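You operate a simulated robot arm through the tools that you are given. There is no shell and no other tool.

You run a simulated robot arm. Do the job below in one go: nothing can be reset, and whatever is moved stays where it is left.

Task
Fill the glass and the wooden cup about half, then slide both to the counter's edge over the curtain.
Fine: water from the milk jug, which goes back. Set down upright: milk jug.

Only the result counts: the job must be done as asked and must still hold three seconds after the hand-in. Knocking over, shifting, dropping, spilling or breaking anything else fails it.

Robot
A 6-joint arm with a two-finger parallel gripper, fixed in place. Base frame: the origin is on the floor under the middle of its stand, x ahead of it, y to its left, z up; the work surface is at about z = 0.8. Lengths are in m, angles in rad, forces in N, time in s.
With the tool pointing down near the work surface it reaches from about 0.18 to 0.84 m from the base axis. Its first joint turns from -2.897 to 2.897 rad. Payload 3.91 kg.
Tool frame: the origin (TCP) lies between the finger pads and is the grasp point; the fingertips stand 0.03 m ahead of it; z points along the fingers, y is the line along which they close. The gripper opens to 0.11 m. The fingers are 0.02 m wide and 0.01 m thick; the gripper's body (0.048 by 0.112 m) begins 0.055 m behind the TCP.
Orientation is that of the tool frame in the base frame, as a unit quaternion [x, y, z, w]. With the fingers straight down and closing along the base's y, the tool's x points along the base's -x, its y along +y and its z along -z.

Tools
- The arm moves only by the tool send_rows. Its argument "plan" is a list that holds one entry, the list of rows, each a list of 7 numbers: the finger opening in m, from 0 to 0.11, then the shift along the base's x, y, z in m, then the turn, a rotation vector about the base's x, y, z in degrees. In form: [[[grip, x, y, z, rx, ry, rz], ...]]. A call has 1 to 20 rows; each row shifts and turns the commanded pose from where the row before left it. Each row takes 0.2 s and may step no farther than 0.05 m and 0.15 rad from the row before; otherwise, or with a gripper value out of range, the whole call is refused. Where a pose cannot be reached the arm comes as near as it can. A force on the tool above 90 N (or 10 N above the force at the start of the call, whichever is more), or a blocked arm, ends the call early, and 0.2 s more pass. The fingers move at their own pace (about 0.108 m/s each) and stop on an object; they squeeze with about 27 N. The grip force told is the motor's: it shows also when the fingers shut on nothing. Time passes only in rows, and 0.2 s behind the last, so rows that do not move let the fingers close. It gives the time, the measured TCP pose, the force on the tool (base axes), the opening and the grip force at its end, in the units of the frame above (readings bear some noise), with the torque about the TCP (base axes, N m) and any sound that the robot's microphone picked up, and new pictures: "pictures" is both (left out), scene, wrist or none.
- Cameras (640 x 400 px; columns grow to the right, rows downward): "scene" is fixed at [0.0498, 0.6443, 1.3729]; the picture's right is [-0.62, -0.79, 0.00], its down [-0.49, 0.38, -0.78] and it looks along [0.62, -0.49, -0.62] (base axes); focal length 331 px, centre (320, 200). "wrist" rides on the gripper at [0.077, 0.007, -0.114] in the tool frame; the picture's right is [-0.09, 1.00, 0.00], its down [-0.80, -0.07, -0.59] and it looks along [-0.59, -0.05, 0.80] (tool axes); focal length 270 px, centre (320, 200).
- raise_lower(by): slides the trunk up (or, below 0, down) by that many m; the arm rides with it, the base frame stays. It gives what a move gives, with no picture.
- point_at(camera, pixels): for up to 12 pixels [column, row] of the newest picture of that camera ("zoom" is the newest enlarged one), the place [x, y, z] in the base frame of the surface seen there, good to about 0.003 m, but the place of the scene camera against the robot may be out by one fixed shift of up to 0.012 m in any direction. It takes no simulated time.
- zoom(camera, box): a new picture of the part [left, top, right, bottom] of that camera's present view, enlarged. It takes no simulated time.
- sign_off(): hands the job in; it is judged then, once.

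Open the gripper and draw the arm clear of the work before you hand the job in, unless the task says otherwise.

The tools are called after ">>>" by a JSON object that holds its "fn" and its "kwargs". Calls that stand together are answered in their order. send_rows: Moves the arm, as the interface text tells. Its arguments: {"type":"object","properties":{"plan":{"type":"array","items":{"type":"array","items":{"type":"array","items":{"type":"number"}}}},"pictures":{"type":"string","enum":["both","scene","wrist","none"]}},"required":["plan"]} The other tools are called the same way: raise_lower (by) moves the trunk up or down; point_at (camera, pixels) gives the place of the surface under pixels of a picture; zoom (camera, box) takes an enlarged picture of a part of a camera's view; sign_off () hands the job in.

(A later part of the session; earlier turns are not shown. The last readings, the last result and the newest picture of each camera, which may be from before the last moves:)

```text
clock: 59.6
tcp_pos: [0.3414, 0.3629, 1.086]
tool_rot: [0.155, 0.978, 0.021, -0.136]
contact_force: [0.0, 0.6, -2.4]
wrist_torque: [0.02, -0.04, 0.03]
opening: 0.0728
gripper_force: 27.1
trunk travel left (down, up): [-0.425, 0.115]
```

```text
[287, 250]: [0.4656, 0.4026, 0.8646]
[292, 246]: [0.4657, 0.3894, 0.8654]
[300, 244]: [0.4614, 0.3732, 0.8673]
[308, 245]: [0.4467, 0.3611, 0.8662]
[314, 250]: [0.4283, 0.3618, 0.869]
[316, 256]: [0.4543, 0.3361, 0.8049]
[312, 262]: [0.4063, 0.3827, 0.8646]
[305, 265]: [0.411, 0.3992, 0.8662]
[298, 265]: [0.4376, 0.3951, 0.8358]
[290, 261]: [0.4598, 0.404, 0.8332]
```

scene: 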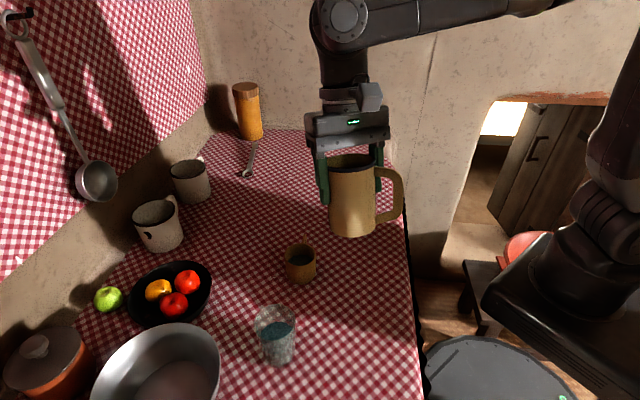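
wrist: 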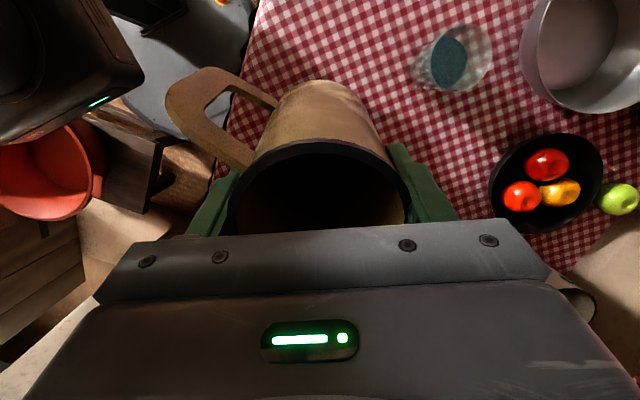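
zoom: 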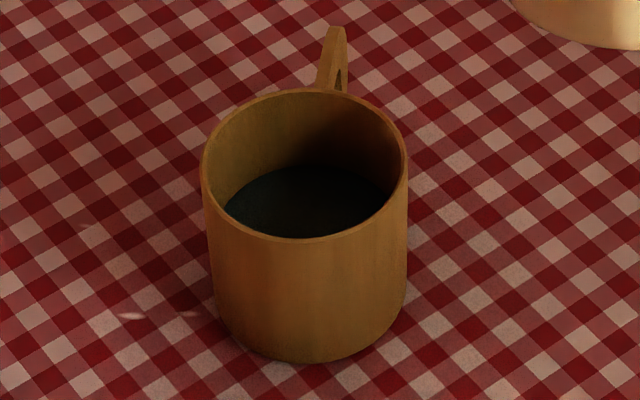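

The cup's water is at z≈0.834 against an inner bottom of ≈0.8105 and a rim of ≈0.866 (same camera), about 43 %. I go back over the cup by the same path for a small top-up of about 10 ml.

>>> {"fn": "send_rows", "kwargs": {"plan": [[[0.06, 0.005, 0.01, 0, 0.618, 1.902, 0], [0.06, 0.01, 0.015, 0, 1.236, 3.804, 0], [0.06, 0.01, 0.015, 0, 1.236, 3.804, 0], [0.06, 0.01, 0.01, -0.01, 1.236, 3.804, 0], [0.06, 0.005, 0.005, -0.02, 1.236, 3.804, 0], [0.06, 0, 0, -0.03, 1.236, 3.804, 0], [0.06, 0, 0, -0.03, 1.236, 3.804, 0], [0.06, 0, 0, -0.025, 1.236, 3.804, 0], [0.06, 0, 0, -0.02, 1.236, 3.804, 0], [0.06, 0.0006, -0.0002, -0.0084, 0.618, 1.902, 0], [0.06, 0.0006, -0.0002, -0.0084, 0.618, 1.902, 0], [0.06, 0.0006, -0.0002, -0.0084, 0.618, 1.902, 0], [0.06, 0.0006, -0.0002, -0.0084, 0.618, 1.902, 0], [0.06, 0.0006, -0.0002, -0.0084, 0.618, 1.902, 0], [0.06, 0.0006, -0.0002, 0.0016, 0.618, 1.902, 0], [0.06, 0.0006, -0.0002, 0.0016, 0.618, 1.902, 0], [0.06, 0.0006, -0.0002, 0.0016, 0.618, 1.902, 0], [0.06, 0.0006, -0.0002, 0.0016, 0.618, 1.902, 0], [0.06, 0, 0, 0, 0, 0, 0]]]}}

>>> {"fn": "zoom", "kwargs": {"camera": "scene", "box": [240, 180, 370, 310]}}

```text
clock: 63.6
tcp_pos: [0.3865, 0.4163, 0.9135]
tool_rot: [0.129, 0.82, 0.087, -0.551]
contact_force: [-0.6, -0.2, -2.5]
wrist_torque: [-0.03, -0.09, 0.01]
opening: 0.0728
gripper_force: 26.7
trunk travel left (down, up): [-0.425, 0.115]
```

scene: 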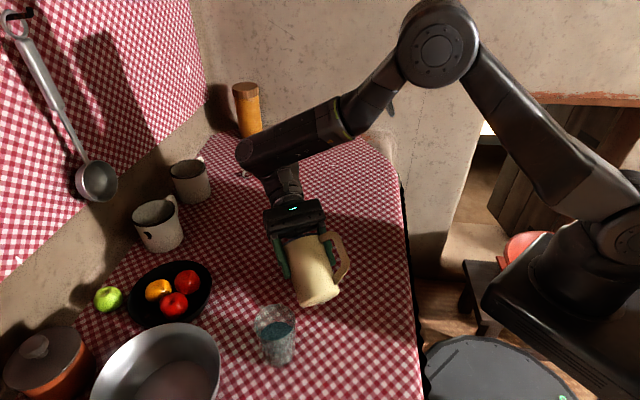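
wrist: 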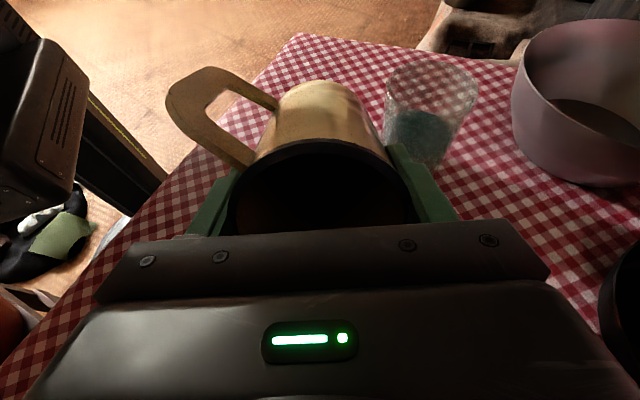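

```text
3.08 times, centred on (305, 245) of scene
```

zoom: 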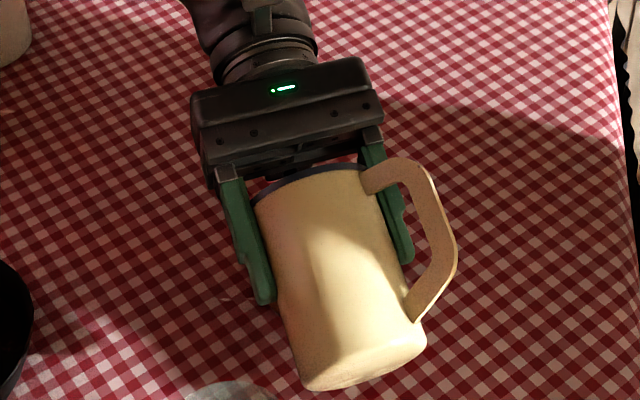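

The jug is back at 68° over the cup. I tilt to 71.7° and hold.

>>> {"fn": "send_rows", "kwargs": {"plan": [[[0.06, 0.0004, -0.0001, 0.0007, 0.286, 0.88, 0], [0.06, 0.0004, -0.0001, 0.0007, 0.286, 0.88, 0], [0.06, 0.0004, -0.0001, 0.0007, 0.286, 0.88, 0], [0.06, 0.0004, -0.0002, 0.0006, 0.286, 0.88, 0], [0.06, 0, 0, 0, 0, 0, 0], [0.06, 0, 0, 0, 0, 0, 0], [0.06, 0, 0, 0, 0, 0, 0], [0.06, 0, 0, 0, 0, 0, 0]]]}}

>>> {"fn": "point_at", "kwargs": {"camera": "wrist", "pixels": [[320, 160], [320, 165], [320, 172], [320, 180], [320, 190], [300, 190], [300, 165], [340, 165], [300, 180], [340, 180], [310, 170], [330, 170]]}}

```text
clock: 65.4
tcp_pos: [0.3881, 0.4166, 0.9161]
tool_rot: [0.127, 0.802, 0.092, -0.576]
contact_force: [0.2, -0.2, -2.3]
wrist_torque: [-0.03, -0.11, 0.0]
opening: 0.0725
gripper_force: 26.9
trunk travel left (down, up): [-0.425, 0.115]
```

scene: 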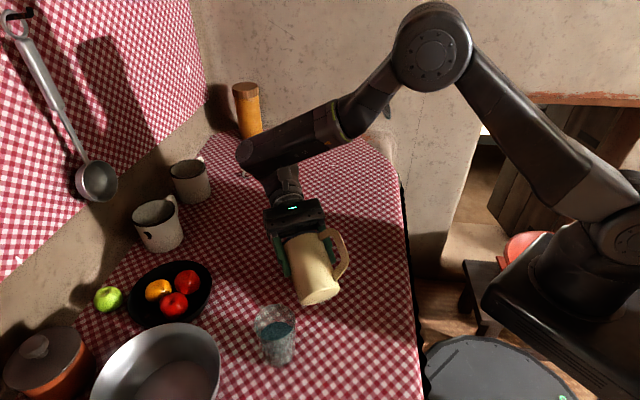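
wrist: 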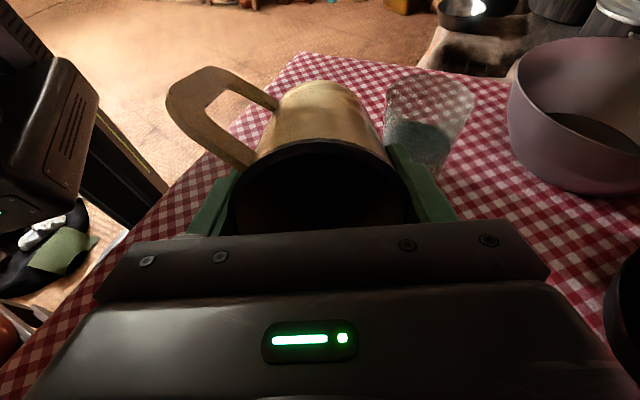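

```text
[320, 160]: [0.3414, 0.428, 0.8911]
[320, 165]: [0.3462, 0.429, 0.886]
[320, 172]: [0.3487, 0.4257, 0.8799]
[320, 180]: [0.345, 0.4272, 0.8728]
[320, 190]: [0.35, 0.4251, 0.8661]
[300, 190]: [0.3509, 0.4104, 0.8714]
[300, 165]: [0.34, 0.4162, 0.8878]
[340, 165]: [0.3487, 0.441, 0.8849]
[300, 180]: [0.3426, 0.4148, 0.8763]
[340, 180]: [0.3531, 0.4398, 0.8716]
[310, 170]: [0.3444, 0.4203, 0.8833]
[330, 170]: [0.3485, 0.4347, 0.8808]
```

The reading inside the jug is too noisy to resolve a few ml, so I retreat along the same path and measure the cup itself.

>>> {"fn": "send_rows", "kwargs": {"plan": [[[0.06, -0.0008, 0.0003, -0.0013, -0.525, -1.617, 0], [0.06, -0.0006, 0.0002, -0.0016, -0.618, -1.902, 0], [0.06, -0.0006, 0.0002, -0.0016, -0.618, -1.902, 0], [0.06, -0.0006, 0.0002, -0.0016, -0.618, -1.902, 0], [0.06, -0.0006, 0.0002, -0.0016, -0.618, -1.902, 0], [0.06, -0.0006, 0.0002, -0.0016, -0.618, -1.902, 0], [0.06, -0.0006, 0.0002, 0.0084, -0.618, -1.902, 0], [0.06, -0.0006, 0.0002, 0.0084, -0.618, -1.902, 0], [0.06, -0.0006, 0.0002, 0.0084, -0.618, -1.902, 0], [0.06, -0.0006, 0.0002, 0.0084, -0.618, -1.902, 0], [0.06, -0.0006, 0.0002, 0.0084, -0.618, -1.902, 0], [0.06, 0, 0, 0.02, -1.236, -3.804, 0], [0.06, 0, 0, 0.025, -1.236, -3.804, 0], [0.06, 0, 0, 0.03, -1.236, -3.804, 0], [0.06, 0, 0, 0.03, -1.236, -3.804, 0], [0.06, -0.005, -0.005, 0.02, -1.236, -3.804, 0], [0.06, -0.01, -0.01, 0.01, -1.236, -3.804, 0], [0.06, -0.01, -0.015, 0, -1.236, -3.804, 0], [0.06, -0.01, -0.015, 0, -1.236, -3.804, 0], [0.06, -0.005, -0.01, 0, -0.618, -1.902, 0]]]}}

>>> {"fn": "point_at", "kwargs": {"camera": "scene", "pixels": [[300, 260], [296, 259], [304, 260], [300, 257], [300, 262], [308, 258], [292, 259], [303, 256], [305, 262], [295, 262]]}}

>>> {"fn": "zoom", "kwargs": {"camera": "scene", "box": [275, 230, 330, 290]}}

```text
clock: 69.6
tcp_pos: [0.3418, 0.3606, 1.0852]
tool_rot: [0.155, 0.978, 0.022, -0.136]
contact_force: [-0.4, 0.4, -1.7]
wrist_torque: [0.03, 0.01, 0.02]
opening: 0.0726
gripper_force: 27.5
trunk travel left (down, up): [-0.425, 0.115]
```

scene: 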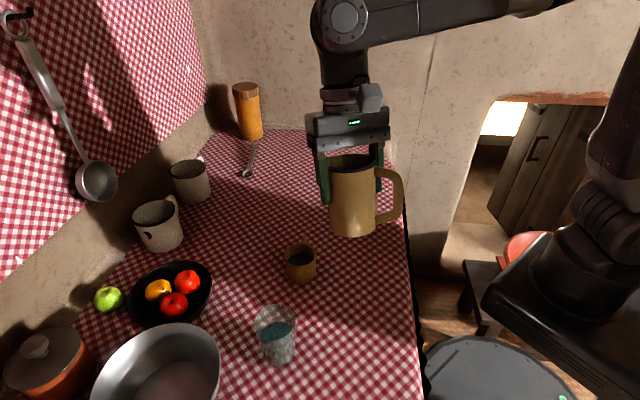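
wrist: 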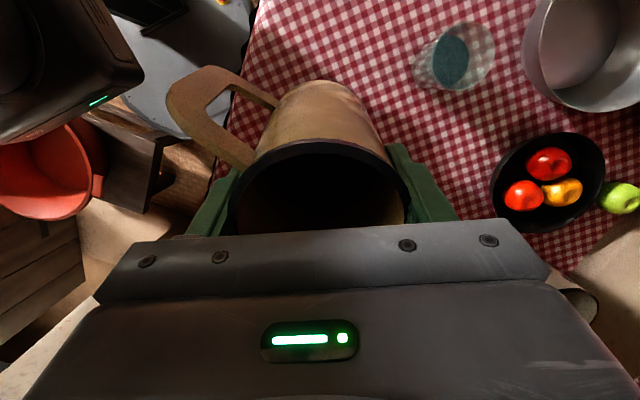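

```text
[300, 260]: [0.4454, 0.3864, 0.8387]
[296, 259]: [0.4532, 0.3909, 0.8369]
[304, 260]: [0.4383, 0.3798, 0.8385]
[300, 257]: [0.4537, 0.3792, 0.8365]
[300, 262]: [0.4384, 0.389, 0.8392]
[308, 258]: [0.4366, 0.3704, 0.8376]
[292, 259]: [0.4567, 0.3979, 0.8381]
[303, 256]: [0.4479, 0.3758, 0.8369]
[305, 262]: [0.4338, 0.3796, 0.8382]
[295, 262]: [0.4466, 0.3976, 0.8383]
```

```text
6.67 times, centred on (302, 260) of scene
```

zoom: 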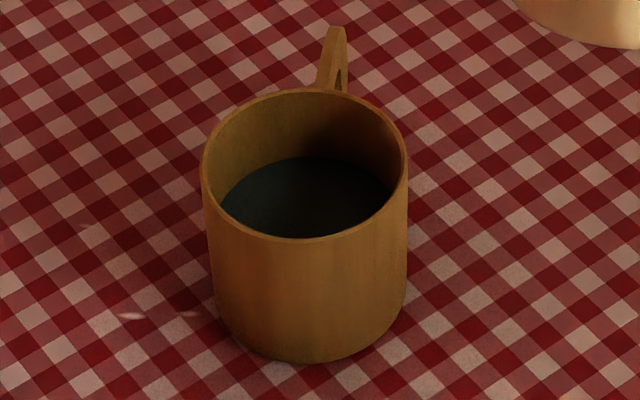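

The cup's level is now z≈0.838 (same camera), i.e. about half. I set the jug upright and carry it back over its first place.

>>> {"fn": "send_rows", "kwargs": {"plan": [[[0.06, 0, 0, 0, -1.236, -3.804, 0], [0.06, 0, 0, 0, -1.236, -3.804, 0], [0.06, 0, 0, 0, -1.236, -3.804, 0], [0.06, 0, 0, 0, -1.236, -3.804, 0], [0.06, 0.0084, -0.0075, -0.0018, 0, 0, 0.8], [0.06, 0.0147, -0.0131, -0.0031, 0, 0, 1.4], [0.06, 0.0211, -0.0187, -0.0044, 0, 0, 2], [0.06, 0.0253, -0.0224, -0.0053, 0, 0, 2.4], [0.06, 0.0253, -0.0224, -0.0053, 0, 0, 2.4], [0.06, 0.0253, -0.0224, -0.0053, 0, 0, 2.4], [0.06, 0.0253, -0.0224, -0.0053, 0, 0, 2.4], [0.06, 0.0211, -0.0187, -0.0044, 0, 0, 2], [0.06, 0.0147, -0.0131, -0.0031, 0, 0, 1.4], [0.06, 0.0084, -0.0075, -0.0018, 0, 0, 0.8], [0.06, 0, 0, 0, 0, 0, 0]]]}}

```text
clock: 72.8
tcp_pos: [0.53, 0.1943, 1.0445]
tool_rot: [-0.001, 1.0, -0.001, 0.001]
contact_force: [0.4, -1.6, -2.2]
wrist_torque: [0.01, 0.0, -0.02]
opening: 0.0727
gripper_force: 27.1
trunk travel left (down, up): [-0.425, 0.115]
```

scene: 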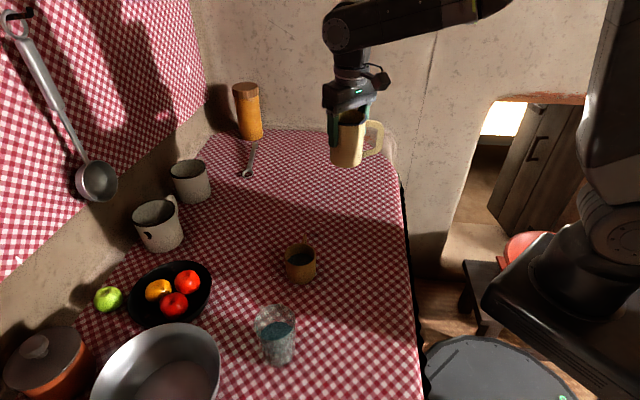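
wrist: 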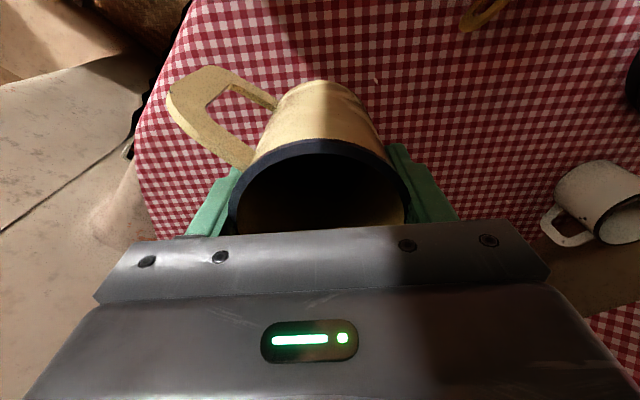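

The jug is upright over its place; the handle appears a few pixels off compared with the first lift, so I check the jug's attitude in the grip before setting it down.

>>> {"fn": "zoom", "kwargs": {"camera": "wrist", "box": [140, 60, 470, 240]}}

>>> {"fn": "zoom", "kwargs": {"camera": "scene", "box": [300, 80, 400, 190]}}

>>> {"fn": "point_at", "kwargs": {"camera": "wrist", "pixels": [[240, 182], [400, 180], [320, 141], [280, 150], [360, 148], [300, 82], [320, 79], [345, 86], [172, 95], [205, 70], [320, 165], [320, 185]]}}

```text
1.94 times, centred on (305, 150) of wrist
```

zoom: 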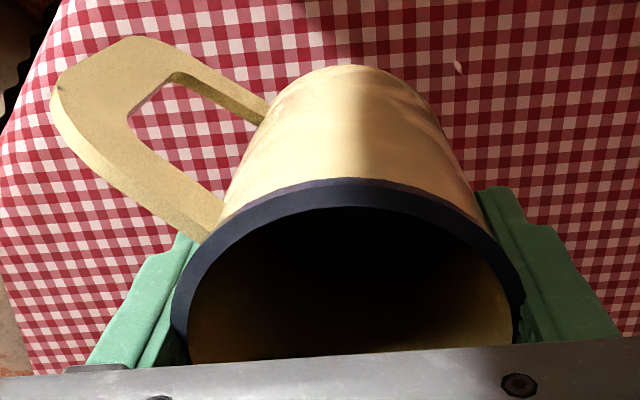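

```text
3.64 times, centred on (350, 135) of scene
```

zoom: 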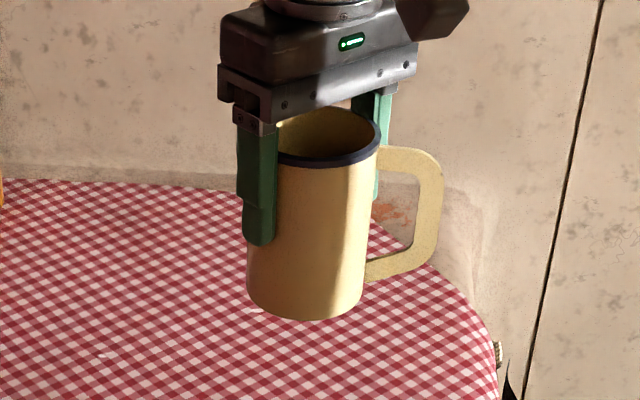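

```text
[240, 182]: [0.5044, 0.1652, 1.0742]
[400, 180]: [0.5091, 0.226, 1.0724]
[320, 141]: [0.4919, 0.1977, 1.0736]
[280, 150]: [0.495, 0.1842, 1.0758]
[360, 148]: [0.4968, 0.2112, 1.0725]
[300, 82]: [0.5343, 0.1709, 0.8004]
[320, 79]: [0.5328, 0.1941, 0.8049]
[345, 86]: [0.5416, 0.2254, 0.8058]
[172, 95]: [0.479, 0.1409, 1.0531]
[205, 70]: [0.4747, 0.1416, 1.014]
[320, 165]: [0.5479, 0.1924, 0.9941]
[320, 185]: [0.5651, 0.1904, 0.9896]
```

The jug hangs level (rim z≈1.073–1.074 all round, 0.030 above the TCP). I lower it to about 13 mm above the table with a tiny centring shift.

>>> {"fn": "send_rows", "kwargs": {"plan": [[[0.06, 0.001, -0.0012, -0.02, 0, 0, 0], [0.06, 0, 0, -0.035, 0, 0, 0], [0.06, 0, 0, -0.035, 0, 0, 0], [0.06, 0, 0, -0.03, 0, 0, 0], [0.06, 0, 0, -0.02, 0, 0, 0], [0.06, 0, 0, -0.01, 0, 0, 0], [0.06, 0, 0, 0, 0, 0, 0]]]}}

>>> {"fn": "zoom", "kwargs": {"camera": "scene", "box": [300, 130, 400, 240]}}

>>> {"fn": "point_at", "kwargs": {"camera": "wrist", "pixels": [[240, 182], [400, 180], [320, 141], [280, 150], [360, 148], [250, 172], [390, 170]]}}

```text
clock: 74.4
tcp_pos: [0.5321, 0.1922, 0.8934]
tool_rot: [0.001, 1.0, -0.001, 0.001]
contact_force: [-1.0, -0.9, -2.1]
wrist_torque: [-0.01, 0.01, 0.02]
opening: 0.0725
gripper_force: 27.0
trunk travel left (down, up): [-0.425, 0.115]
```

scene: 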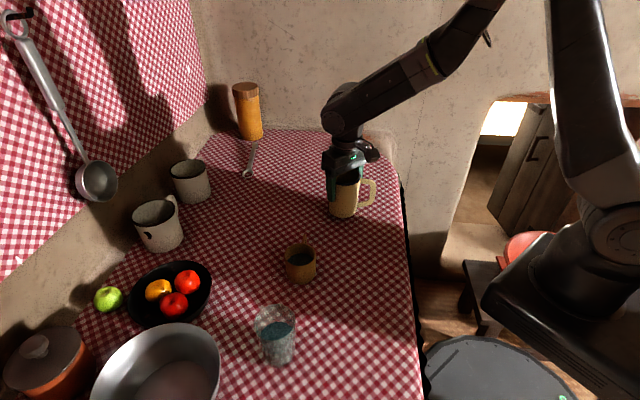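
wrist: 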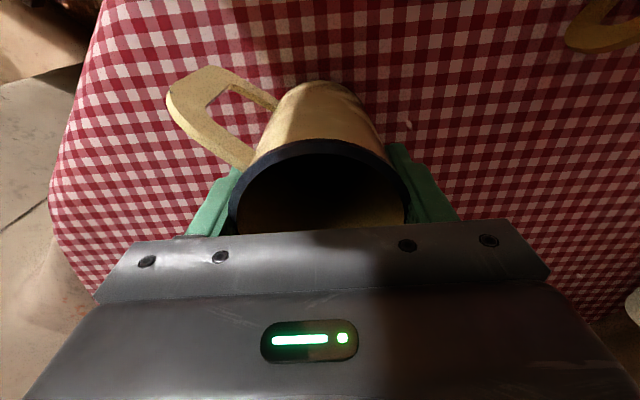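

```text
3.64 times, centred on (350, 185) of scene
```

zoom: 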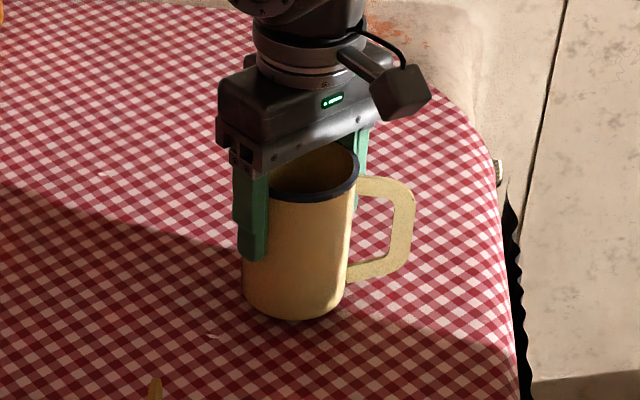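

```text
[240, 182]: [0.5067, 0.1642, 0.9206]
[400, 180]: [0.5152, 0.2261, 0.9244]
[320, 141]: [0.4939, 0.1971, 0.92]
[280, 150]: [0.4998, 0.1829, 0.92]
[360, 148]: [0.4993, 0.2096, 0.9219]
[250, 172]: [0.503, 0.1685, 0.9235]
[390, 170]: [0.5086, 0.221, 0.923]
```

The rim is at z≈0.9215, so about 10 mm remain. I lower slowly in millimetre steps.

>>> {"fn": "send_rows", "kwargs": {"plan": [[[0.06, 0, 0, -0.003, 0, 0, 0], [0.06, 0, 0, -0.003, 0, 0, 0], [0.06, 0, 0, -0.002, 0, 0, 0], [0.06, 0, 0, -0.001, 0, 0, 0], [0.06, 0, 0, 0, 0, 0, 0], [0.06, 0, 0, 0, 0, 0, 0]]], "pictures": "none"}}

```text
clock: 75.8
tcp_pos: [0.5322, 0.1935, 0.8869]
tool_rot: [0.0, 1.0, -0.001, 0.001]
contact_force: [-0.8, 0.0, -2.6]
wrist_torque: [-0.03, 0.0, 0.0]
opening: 0.0724
gripper_force: 27.6
trunk travel left (down, up): [-0.425, 0.115]
```

The jug still hangs free (-2.6 N). I go down the last millimetres step by step.

>>> {"fn": "send_rows", "kwargs": {"plan": [[[0.06, 0, 0, -0.001, 0, 0, 0], [0.06, 0, 0, -0.001, 0, 0, 0], [0.06, 0, 0, -0.001, 0, 0, 0], [0.06, 0, 0, 0, 0, 0, 0]]], "pictures": "none"}}

```text
clock: 76.8
tcp_pos: [0.5328, 0.1931, 0.8831]
tool_rot: [-0.002, 1.0, -0.001, 0.001]
contact_force: [0.2, 0.0, -2.8]
wrist_torque: [-0.02, 0.02, -0.02]
opening: 0.0726
gripper_force: 26.4
trunk travel left (down, up): [-0.425, 0.115]
```

The force is still -2.8 N, so there is no contact yet; two more millimetres.

>>> {"fn": "send_rows", "kwargs": {"plan": [[[0.06, 0, 0, -0.001, 0, 0, 0], [0.06, 0, 0, 0, 0, 0, 0], [0.06, 0, 0, -0.001, 0, 0, 0], [0.06, 0, 0, 0, 0, 0, 0]]], "pictures": "both"}}

>>> {"fn": "point_at", "kwargs": {"camera": "wrist", "pixels": [[240, 182], [400, 180], [320, 141], [280, 150], [360, 148], [250, 172], [390, 170]]}}

```text
clock: 77.8
tcp_pos: [0.5323, 0.193, 0.8833]
tool_rot: [-0.001, 1.0, 0.0, 0.003]
contact_force: [1.2, 0.7, 18.5]
wrist_torque: [0.08, 0.37, 0.02]
opening: 0.0727
gripper_force: 27.3
trunk travel left (down, up): [-0.425, 0.115]
```

scene: 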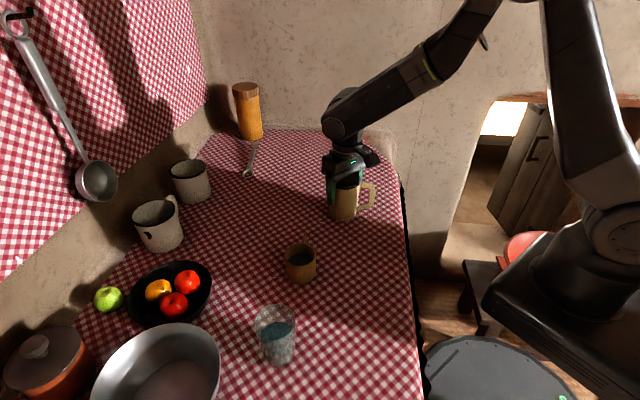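
wrist: 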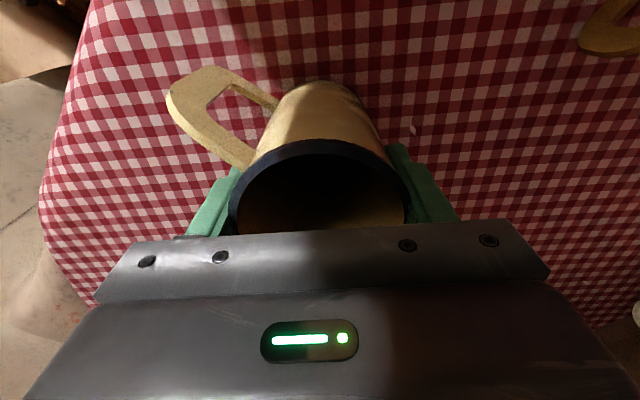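

```text
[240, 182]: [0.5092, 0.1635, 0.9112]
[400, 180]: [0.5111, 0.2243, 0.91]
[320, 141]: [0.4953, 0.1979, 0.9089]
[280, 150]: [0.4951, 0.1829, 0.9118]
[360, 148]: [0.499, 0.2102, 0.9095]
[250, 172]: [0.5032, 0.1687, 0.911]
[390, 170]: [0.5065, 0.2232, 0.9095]
```

Contact is made (+18.5 N, slightly on the base-side edge). I relieve the press by about 0.7 mm and then open the fingers gently.

>>> {"fn": "send_rows", "kwargs": {"plan": [[[0.06, 0, 0, 0.0007, 0, 0, 0], [0.06, 0, 0, 0, 0, 0, 0], [0.076, 0, 0, 0, 0, 0, 0], [0.08, 0, 0, 0, 0, 0, 0], [0.09, 0, 0, 0, 0, 0, 0], [0.11, 0, 0, 0, 0, 0, 0], [0.11, 0, 0, 0, 0, 0, 0], [0.11, 0, 0, 0, 0, 0, 0]]]}}

>>> {"fn": "point_at", "kwargs": {"camera": "wrist", "pixels": [[240, 182], [400, 180], [320, 141], [280, 150], [360, 148], [250, 172], [390, 170], [172, 95], [205, 70]]}}

```text
clock: 79.6
tcp_pos: [0.5336, 0.1928, 0.8823]
tool_rot: [0.0, 1.0, -0.001, 0.0]
contact_force: [0.3, 0.0, 0.2]
wrist_torque: [0.03, -0.03, 0.01]
opening: 0.11
gripper_force: 0.0
trunk travel left (down, up): [-0.425, 0.115]
```

scene: 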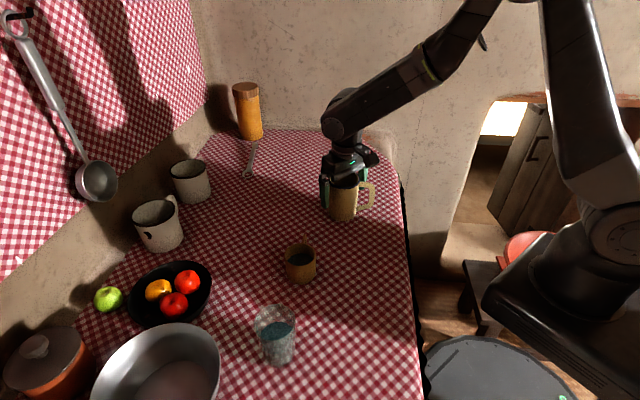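
wrist: 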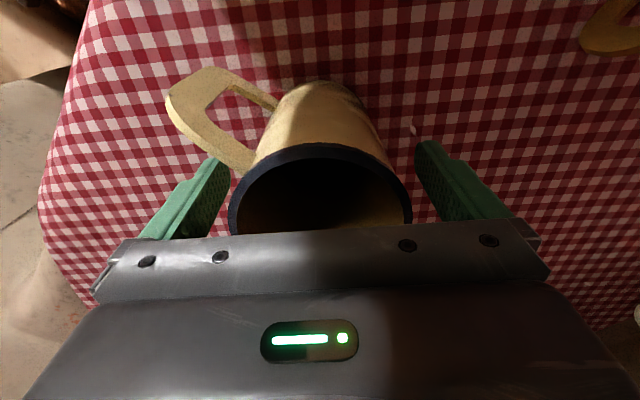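

```text
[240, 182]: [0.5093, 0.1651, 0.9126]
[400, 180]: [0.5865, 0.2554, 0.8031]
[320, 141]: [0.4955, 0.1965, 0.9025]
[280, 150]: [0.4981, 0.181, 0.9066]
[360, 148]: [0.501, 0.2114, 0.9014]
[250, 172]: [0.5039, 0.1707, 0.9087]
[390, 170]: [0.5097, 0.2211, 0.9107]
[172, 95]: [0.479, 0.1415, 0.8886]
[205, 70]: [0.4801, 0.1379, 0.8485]
```

The jug stands free on the table near its first place. I draw straight up and look at it.

>>> {"fn": "send_rows", "kwargs": {"plan": [[[0.11, 0, 0, 0.01, 0, 0, 0], [0.11, 0, 0, 0.02, 0, 0, 0], [0.11, 0, 0, 0.035, 0, 0, 0], [0.11, 0, 0, 0.045, 0, 0, 0], [0.11, 0, 0, 0.05, 0, 0, 0], [0.11, 0, 0, 0.05, 0, 0, 0], [0.11, 0, 0, 0.05, 0, 0, 0]]]}}

>>> {"fn": "zoom", "kwargs": {"camera": "wrist", "box": [255, 20, 365, 115]}}

>>> {"fn": "zoom", "kwargs": {"camera": "scene", "box": [315, 160, 385, 230]}}

```text
clock: 81.2
tcp_pos: [0.5322, 0.1929, 1.1448]
tool_rot: [-0.001, 1.0, -0.001, 0.001]
contact_force: [0.7, 0.3, 0.2]
wrist_torque: [0.02, -0.02, 0.01]
opening: 0.1099
gripper_force: 0.0
trunk travel left (down, up): [-0.425, 0.115]
```

scene: 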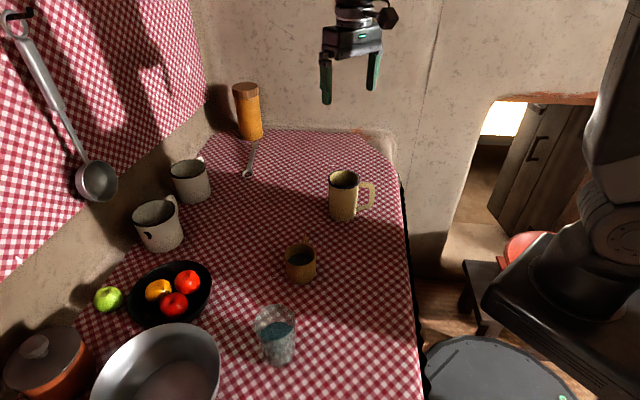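
wrist: 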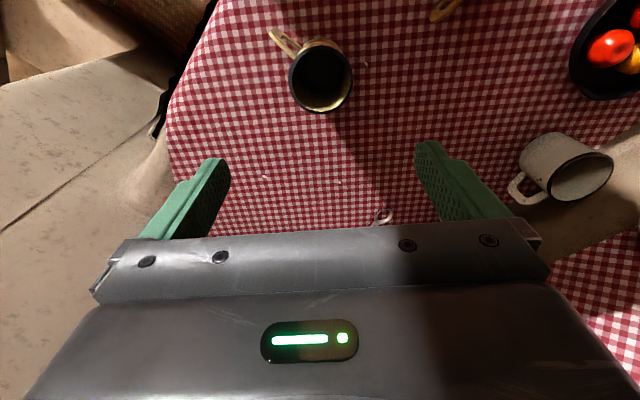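

```text
4.21 times, centred on (310, 68) of wrist
```

zoom: 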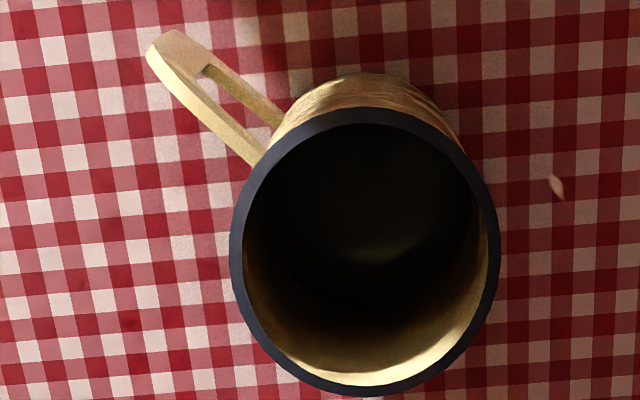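

```text
5.71 times, centred on (350, 195) of scene
```

zoom: 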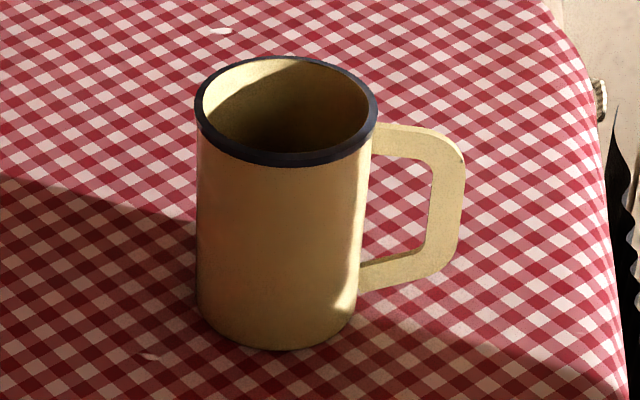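

The jug stands upright about 4 mm from where it was, with some water left in it. Next I move above the cup, turned 30° so the fingers will straddle it clear of its handle.

>>> {"fn": "send_rows", "kwargs": {"plan": [[[0.11, -0.0153, 0.0343, -0.0075, 0, 0, -5], [0.11, -0.0153, 0.0343, -0.0075, 0, 0, -5], [0.11, -0.0153, 0.0343, -0.0075, 0, 0, -5], [0.11, -0.0153, 0.0343, -0.0075, 0, 0, -5], [0.11, -0.0153, 0.0343, -0.0075, 0, 0, -5], [0.11, -0.0152, 0.0343, -0.0075, 0, 0, -5], [0.11, 0, 0, 0, 0, 0, 0]]]}}

>>> {"fn": "zoom", "kwargs": {"camera": "wrist", "box": [260, 20, 380, 110]}}

```text
clock: 82.8
tcp_pos: [0.4434, 0.4009, 1.096]
tool_rot: [0.259, 0.966, -0.001, 0.001]
contact_force: [0.8, -0.9, 0.4]
wrist_torque: [-0.02, 0.0, -0.02]
opening: 0.1102
gripper_force: 0.1
trunk travel left (down, up): [-0.425, 0.115]
```

scene: 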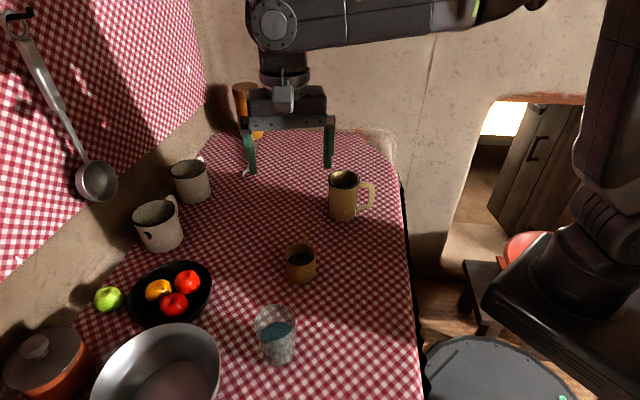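
wrist: 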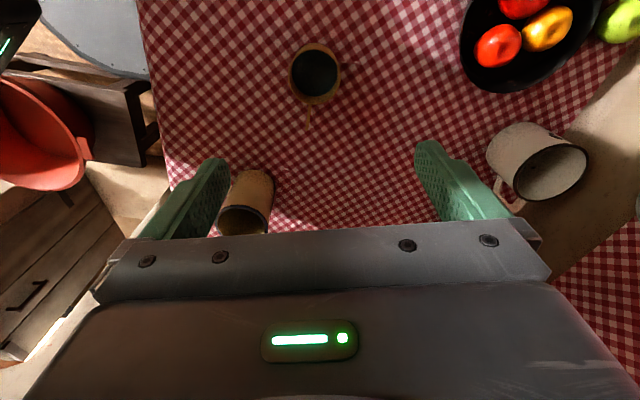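

```text
4.44 times, centred on (320, 65) of wrist
```

zoom: 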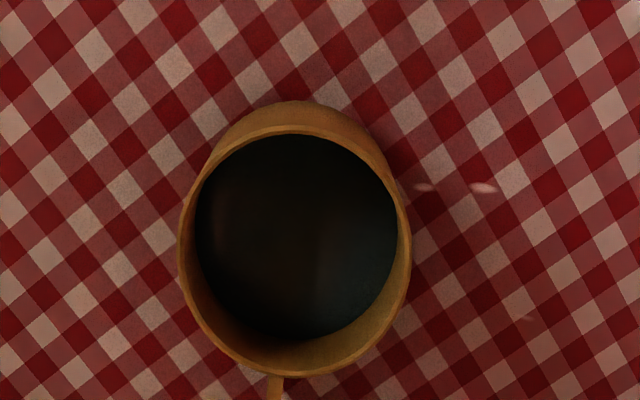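

The cup is seen from above at (314,76). I take rim points for its exact centre and the handle's direction.

>>> {"fn": "point_at", "kwargs": {"camera": "wrist", "pixels": [[289, 76], [340, 76], [313, 49.5], [315, 103.7], [296, 57], [333, 57], [296, 96], [333, 96], [310, 112], [309, 120], [314, 75], [308, 108]]}}

>>> {"fn": "point_at", "kwargs": {"camera": "wrist", "pixels": [[160, 20], [165, 50], [170, 80], [150, 10], [155, 40], [160, 70], [165, 100], [170, 120], [200, 30], [210, 100], [180, 60], [140, 5]]}}

```text
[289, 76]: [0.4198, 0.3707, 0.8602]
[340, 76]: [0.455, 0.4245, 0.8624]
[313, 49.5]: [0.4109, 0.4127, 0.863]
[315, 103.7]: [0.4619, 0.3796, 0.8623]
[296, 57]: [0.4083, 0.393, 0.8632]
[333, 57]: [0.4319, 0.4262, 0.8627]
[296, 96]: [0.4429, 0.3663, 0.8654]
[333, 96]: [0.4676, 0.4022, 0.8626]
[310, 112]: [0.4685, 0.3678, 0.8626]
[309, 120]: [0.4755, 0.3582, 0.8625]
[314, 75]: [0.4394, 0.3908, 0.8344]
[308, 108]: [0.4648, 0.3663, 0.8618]
```

```text
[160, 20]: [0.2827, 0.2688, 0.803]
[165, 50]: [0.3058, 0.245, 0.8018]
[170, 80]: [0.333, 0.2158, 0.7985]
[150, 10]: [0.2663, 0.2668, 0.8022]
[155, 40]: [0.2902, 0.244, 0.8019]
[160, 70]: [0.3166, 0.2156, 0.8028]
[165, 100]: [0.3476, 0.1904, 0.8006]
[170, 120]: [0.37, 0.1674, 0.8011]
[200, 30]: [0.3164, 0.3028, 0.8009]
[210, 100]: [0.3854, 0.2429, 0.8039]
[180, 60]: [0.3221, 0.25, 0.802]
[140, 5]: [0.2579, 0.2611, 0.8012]
```

The cup's centre is (0.4373, 0.397), its handle points at -45°, and the flat top reaches to about x·0.697+y·0.717 ≈ 0.367 at the curtain side. I centre over the cup and go down so the fingertips stop about 10 mm above the cloth.

>>> {"fn": "send_rows", "kwargs": {"plan": [[[0.11, -0.0058, -0.0038, -0.02, 0, 0, 0], [0.11, 0, 0, -0.04, 0, 0, 0], [0.11, 0, 0, -0.045, 0, 0, 0], [0.11, 0, 0, -0.045, 0, 0, 0], [0.11, 0, 0, -0.04, 0, 0, 0], [0.11, 0, 0, -0.025, 0, 0, 0], [0.11, 0, 0, -0.015, 0, 0, 0], [0.11, 0, 0, -0.01, 0, 0, 0], [0.11, 0, 0, 0, 0, 0, 0]]]}}

>>> {"fn": "zoom", "kwargs": {"camera": "wrist", "box": [180, 80, 460, 240]}}

>>> {"fn": "zoom", "kwargs": {"camera": "scene", "box": [240, 190, 370, 310]}}

```text
clock: 84.8
tcp_pos: [0.4337, 0.3947, 0.8563]
tool_rot: [0.259, 0.966, -0.002, 0.001]
contact_force: [0.6, 0.3, 0.1]
wrist_torque: [0.02, 0.03, -0.01]
opening: 0.11
gripper_force: 0.1
trunk travel left (down, up): [-0.425, 0.115]
```

scene: 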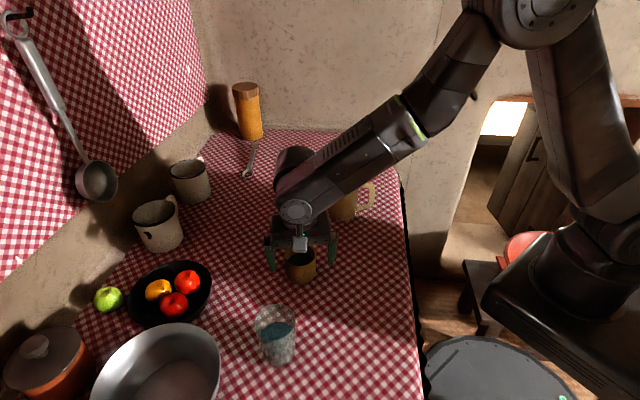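
wrist: 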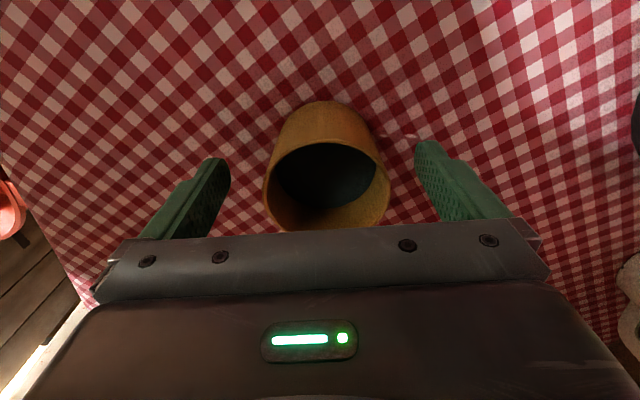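

```text
2.29 times, centred on (320, 160) of wrist
```

zoom: 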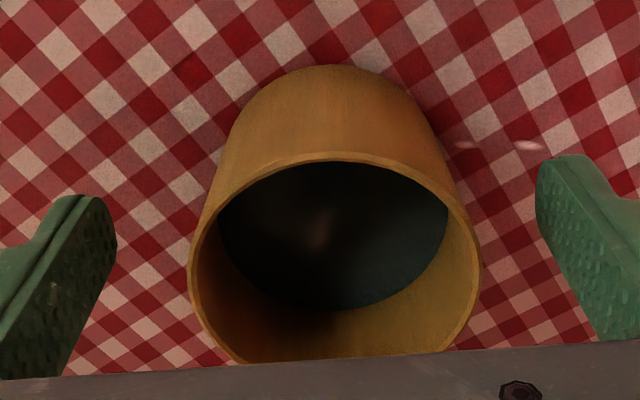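

```text
3.33 times, centred on (305, 250) of scene
```

zoom: 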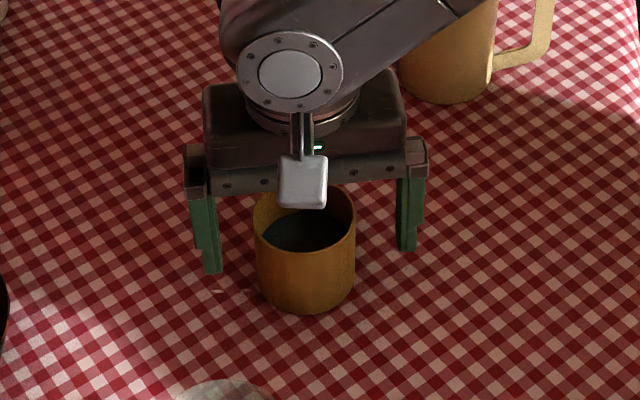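

The cup sits between the fingers, a few mm off-centre. I correct that, go down 12 mm more, and close in small steps so the cup is not jolted.

>>> {"fn": "send_rows", "kwargs": {"plan": [[[0.11, 0.0015, 0.0022, -0.006, 0, 0, 0], [0.11, 0, 0, -0.006, 0, 0, 0], [0.09, 0, 0, 0, 0, 0, 0], [0.078, 0, 0, 0, 0, 0, 0], [0.072, 0, 0, 0, 0, 0, 0], [0.069, 0, 0, 0, 0, 0, 0], [0.067, 0, 0, 0, 0, 0, 0], [0.065, 0, 0, 0, 0, 0, 0], [0.063, 0, 0, 0, 0, 0, 0]]]}}

>>> {"fn": "zoom", "kwargs": {"camera": "wrist", "box": [180, 80, 460, 240]}}

```text
clock: 86.8
tcp_pos: [0.4364, 0.3977, 0.8439]
tool_rot: [0.258, 0.966, -0.002, 0.0]
contact_force: [-1.1, 0.1, 0.4]
wrist_torque: [-0.01, -0.03, 0.03]
opening: 0.064
gripper_force: 10.3
trunk travel left (down, up): [-0.425, 0.115]
```

scene: 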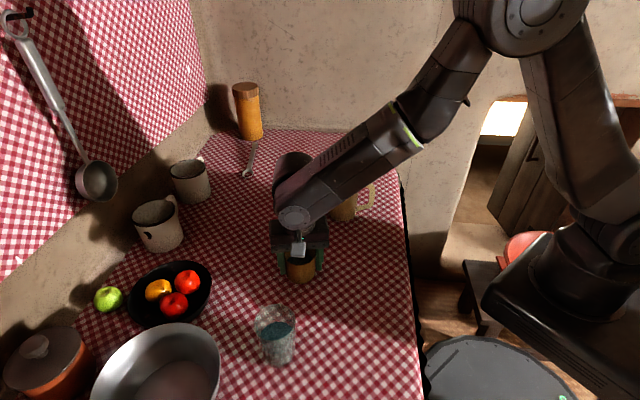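
wrist: 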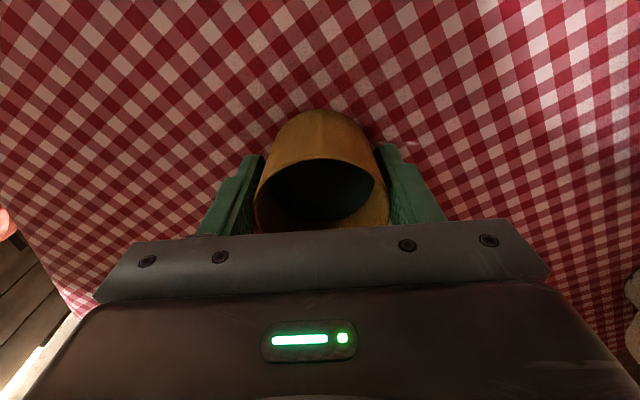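

```text
2.29 times, centred on (320, 160) of wrist
```

zoom: 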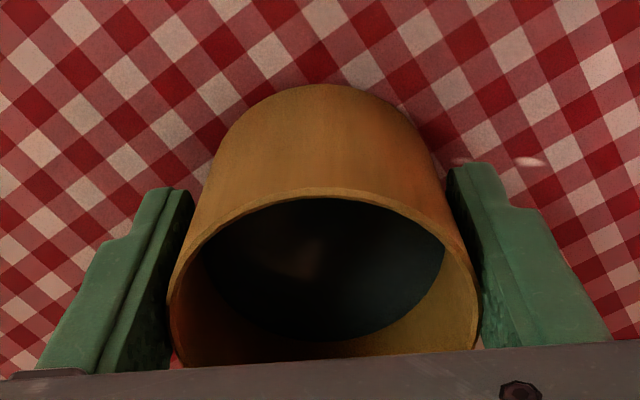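

The cup is held lightly (10 N at 0.064 opening). I firm the grip a little and slide it about 0.18 m straight toward the curtain edge, ramping the speed gently.

>>> {"fn": "send_rows", "kwargs": {"plan": [[[0.06, 0, 0, 0, 0, 0, 0], [0.06, -0.0032, -0.0033, 0, 0, 0, 0], [0.06, -0.0065, -0.0066, 0, 0, 0, 0], [0.06, -0.0097, -0.01, 0, 0, 0, 0], [0.06, -0.0108, -0.0111, 0, 0, 0, 0], [0.06, -0.0108, -0.0111, 0, 0, 0, 0], [0.06, -0.0108, -0.0111, 0, 0, 0, 0], [0.06, -0.0108, -0.0111, 0, 0, 0, 0], [0.06, -0.0108, -0.0111, 0, 0, 0, 0], [0.06, -0.0108, -0.0111, 0, 0, 0, 0], [0.06, -0.0108, -0.0111, 0, 0, 0, 0], [0.06, 0, 0, 0, 0, 0, 0]]]}}

>>> {"fn": "zoom", "kwargs": {"camera": "wrist", "box": [180, 80, 460, 240]}}

```text
clock: 89.4
tcp_pos: [0.3418, 0.3011, 0.844]
tool_rot: [0.259, 0.966, -0.001, 0.0]
contact_force: [-0.3, -0.8, -0.6]
wrist_torque: [-0.01, -0.02, 0.01]
opening: 0.0634
gripper_force: 27.1
trunk travel left (down, up): [-0.425, 0.115]
```

scene: 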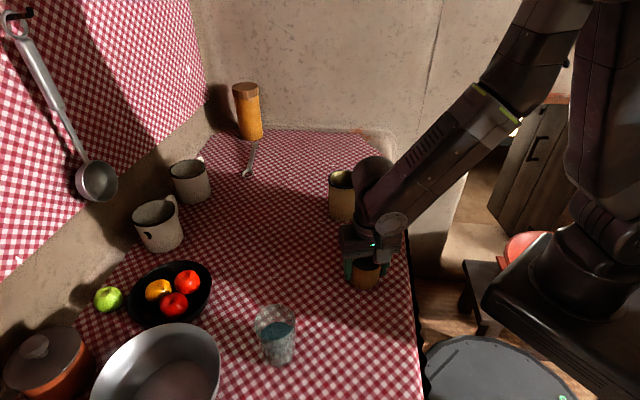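
wrist: 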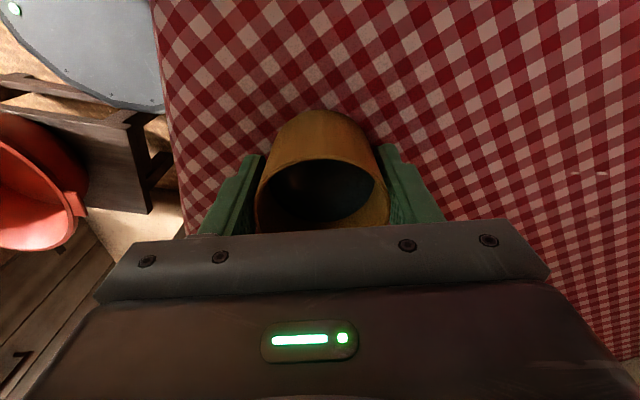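

```text
2.29 times, centred on (320, 160) of wrist
```

zoom: 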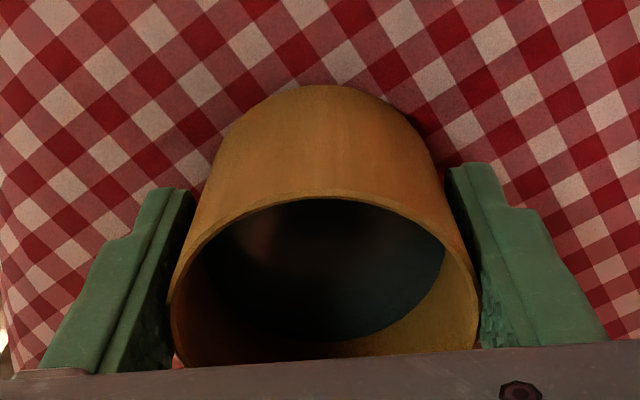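

The cup slid cleanly (TCP now (0.342, 0.301)), about 0.044 m from my target line. I probe the edge profile close by before the last stretch.

>>> {"fn": "point_at", "kwargs": {"camera": "wrist", "pixels": [[160, 60], [165, 60], [170, 60], [180, 60], [190, 60], [168, 100], [173, 100], [180, 100], [175, 130], [180, 130], [190, 130], [200, 100]]}}

>>> {"fn": "zoom", "kwargs": {"camera": "wrist", "box": [120, 0, 280, 200]}}

>>> {"fn": "zoom", "kwargs": {"camera": "scene", "box": [320, 220, 450, 340]}}

```text
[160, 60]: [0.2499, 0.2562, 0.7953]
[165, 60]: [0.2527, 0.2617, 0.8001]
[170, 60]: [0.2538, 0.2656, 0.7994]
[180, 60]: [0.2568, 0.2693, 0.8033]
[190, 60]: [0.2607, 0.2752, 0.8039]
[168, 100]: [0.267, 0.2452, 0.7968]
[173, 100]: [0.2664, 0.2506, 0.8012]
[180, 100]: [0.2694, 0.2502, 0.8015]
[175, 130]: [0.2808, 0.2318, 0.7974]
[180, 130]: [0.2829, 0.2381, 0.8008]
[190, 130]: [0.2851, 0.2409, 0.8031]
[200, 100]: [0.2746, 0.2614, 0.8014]
```

```text
2.00 times, centred on (200, 100) of wrist
```

zoom: 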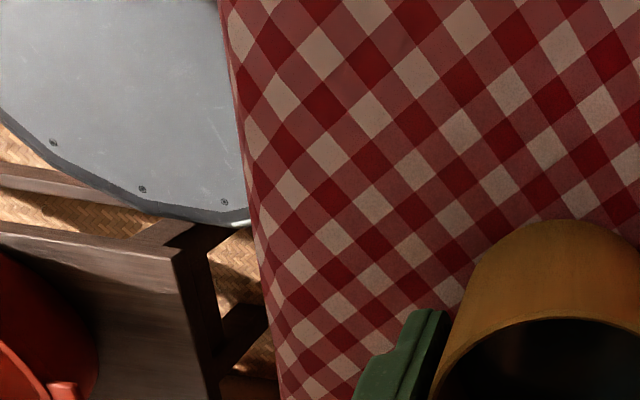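

```text
3.33 times, centred on (385, 280) of scene
```

zoom: 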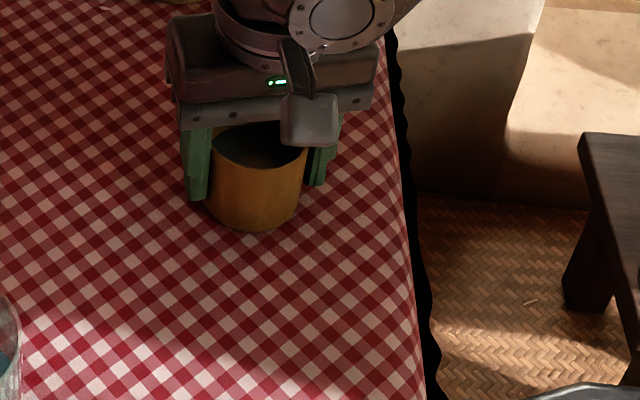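

The top is flat up to ≈0.365 in the edge normal and the outline is at ≈0.355. I slide the cup the last 0.045 m, leaving its wall about 2 cm from the outline.

>>> {"fn": "send_rows", "kwargs": {"plan": [[[0.06, -0.0028, -0.0028, 0, 0, 0, 0], [0.06, -0.0055, -0.0057, 0, 0, 0, 0], [0.06, -0.0074, -0.0076, 0, 0, 0, 0], [0.06, -0.0074, -0.0076, 0, 0, 0, 0], [0.06, -0.0055, -0.0057, 0, 0, 0, 0], [0.06, -0.0028, -0.0028, 0, 0, 0, 0], [0.06, 0, 0, 0, 0, 0, 0]]]}}

>>> {"fn": "zoom", "kwargs": {"camera": "scene", "box": [320, 220, 450, 340]}}

>>> {"fn": "zoom", "kwargs": {"camera": "wrist", "box": [140, 40, 460, 240]}}

```text
clock: 91.0
tcp_pos: [0.3094, 0.2683, 0.8437]
tool_rot: [0.258, 0.966, -0.002, 0.0]
contact_force: [0.5, -0.1, -1.0]
wrist_torque: [0.04, 0.02, 0.03]
opening: 0.0632
gripper_force: 27.3
trunk travel left (down, up): [-0.425, 0.115]
```

scene: 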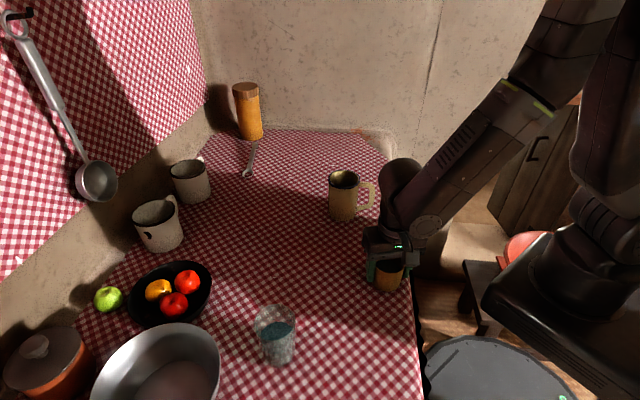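
wrist: 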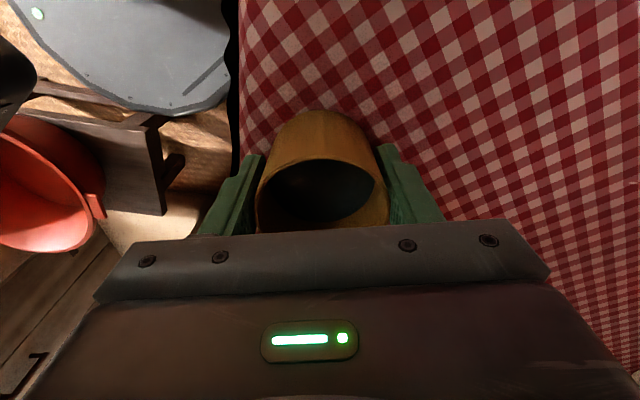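

```text
3.33 times, centred on (385, 280) of scene
```

zoom: 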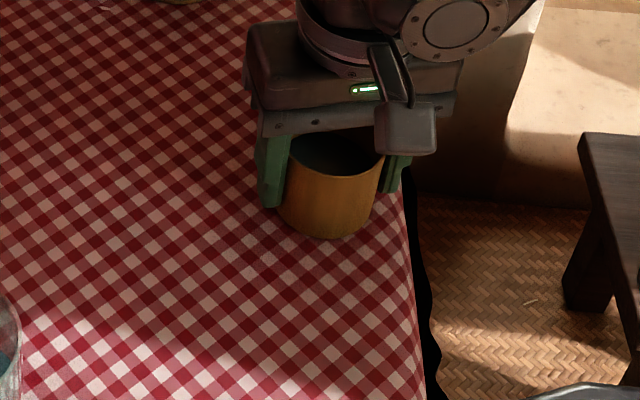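

```text
2.00 times, centred on (300, 140) of wrist
```

zoom: 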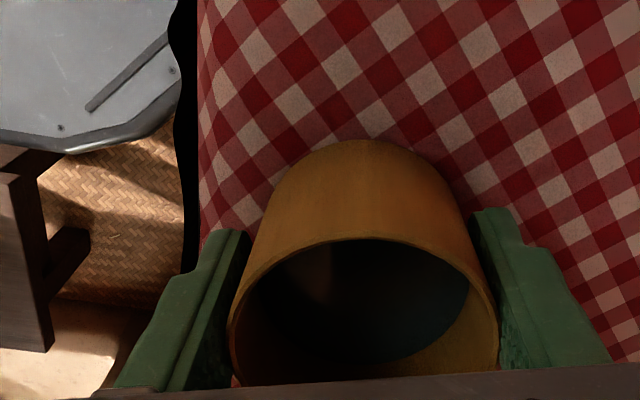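

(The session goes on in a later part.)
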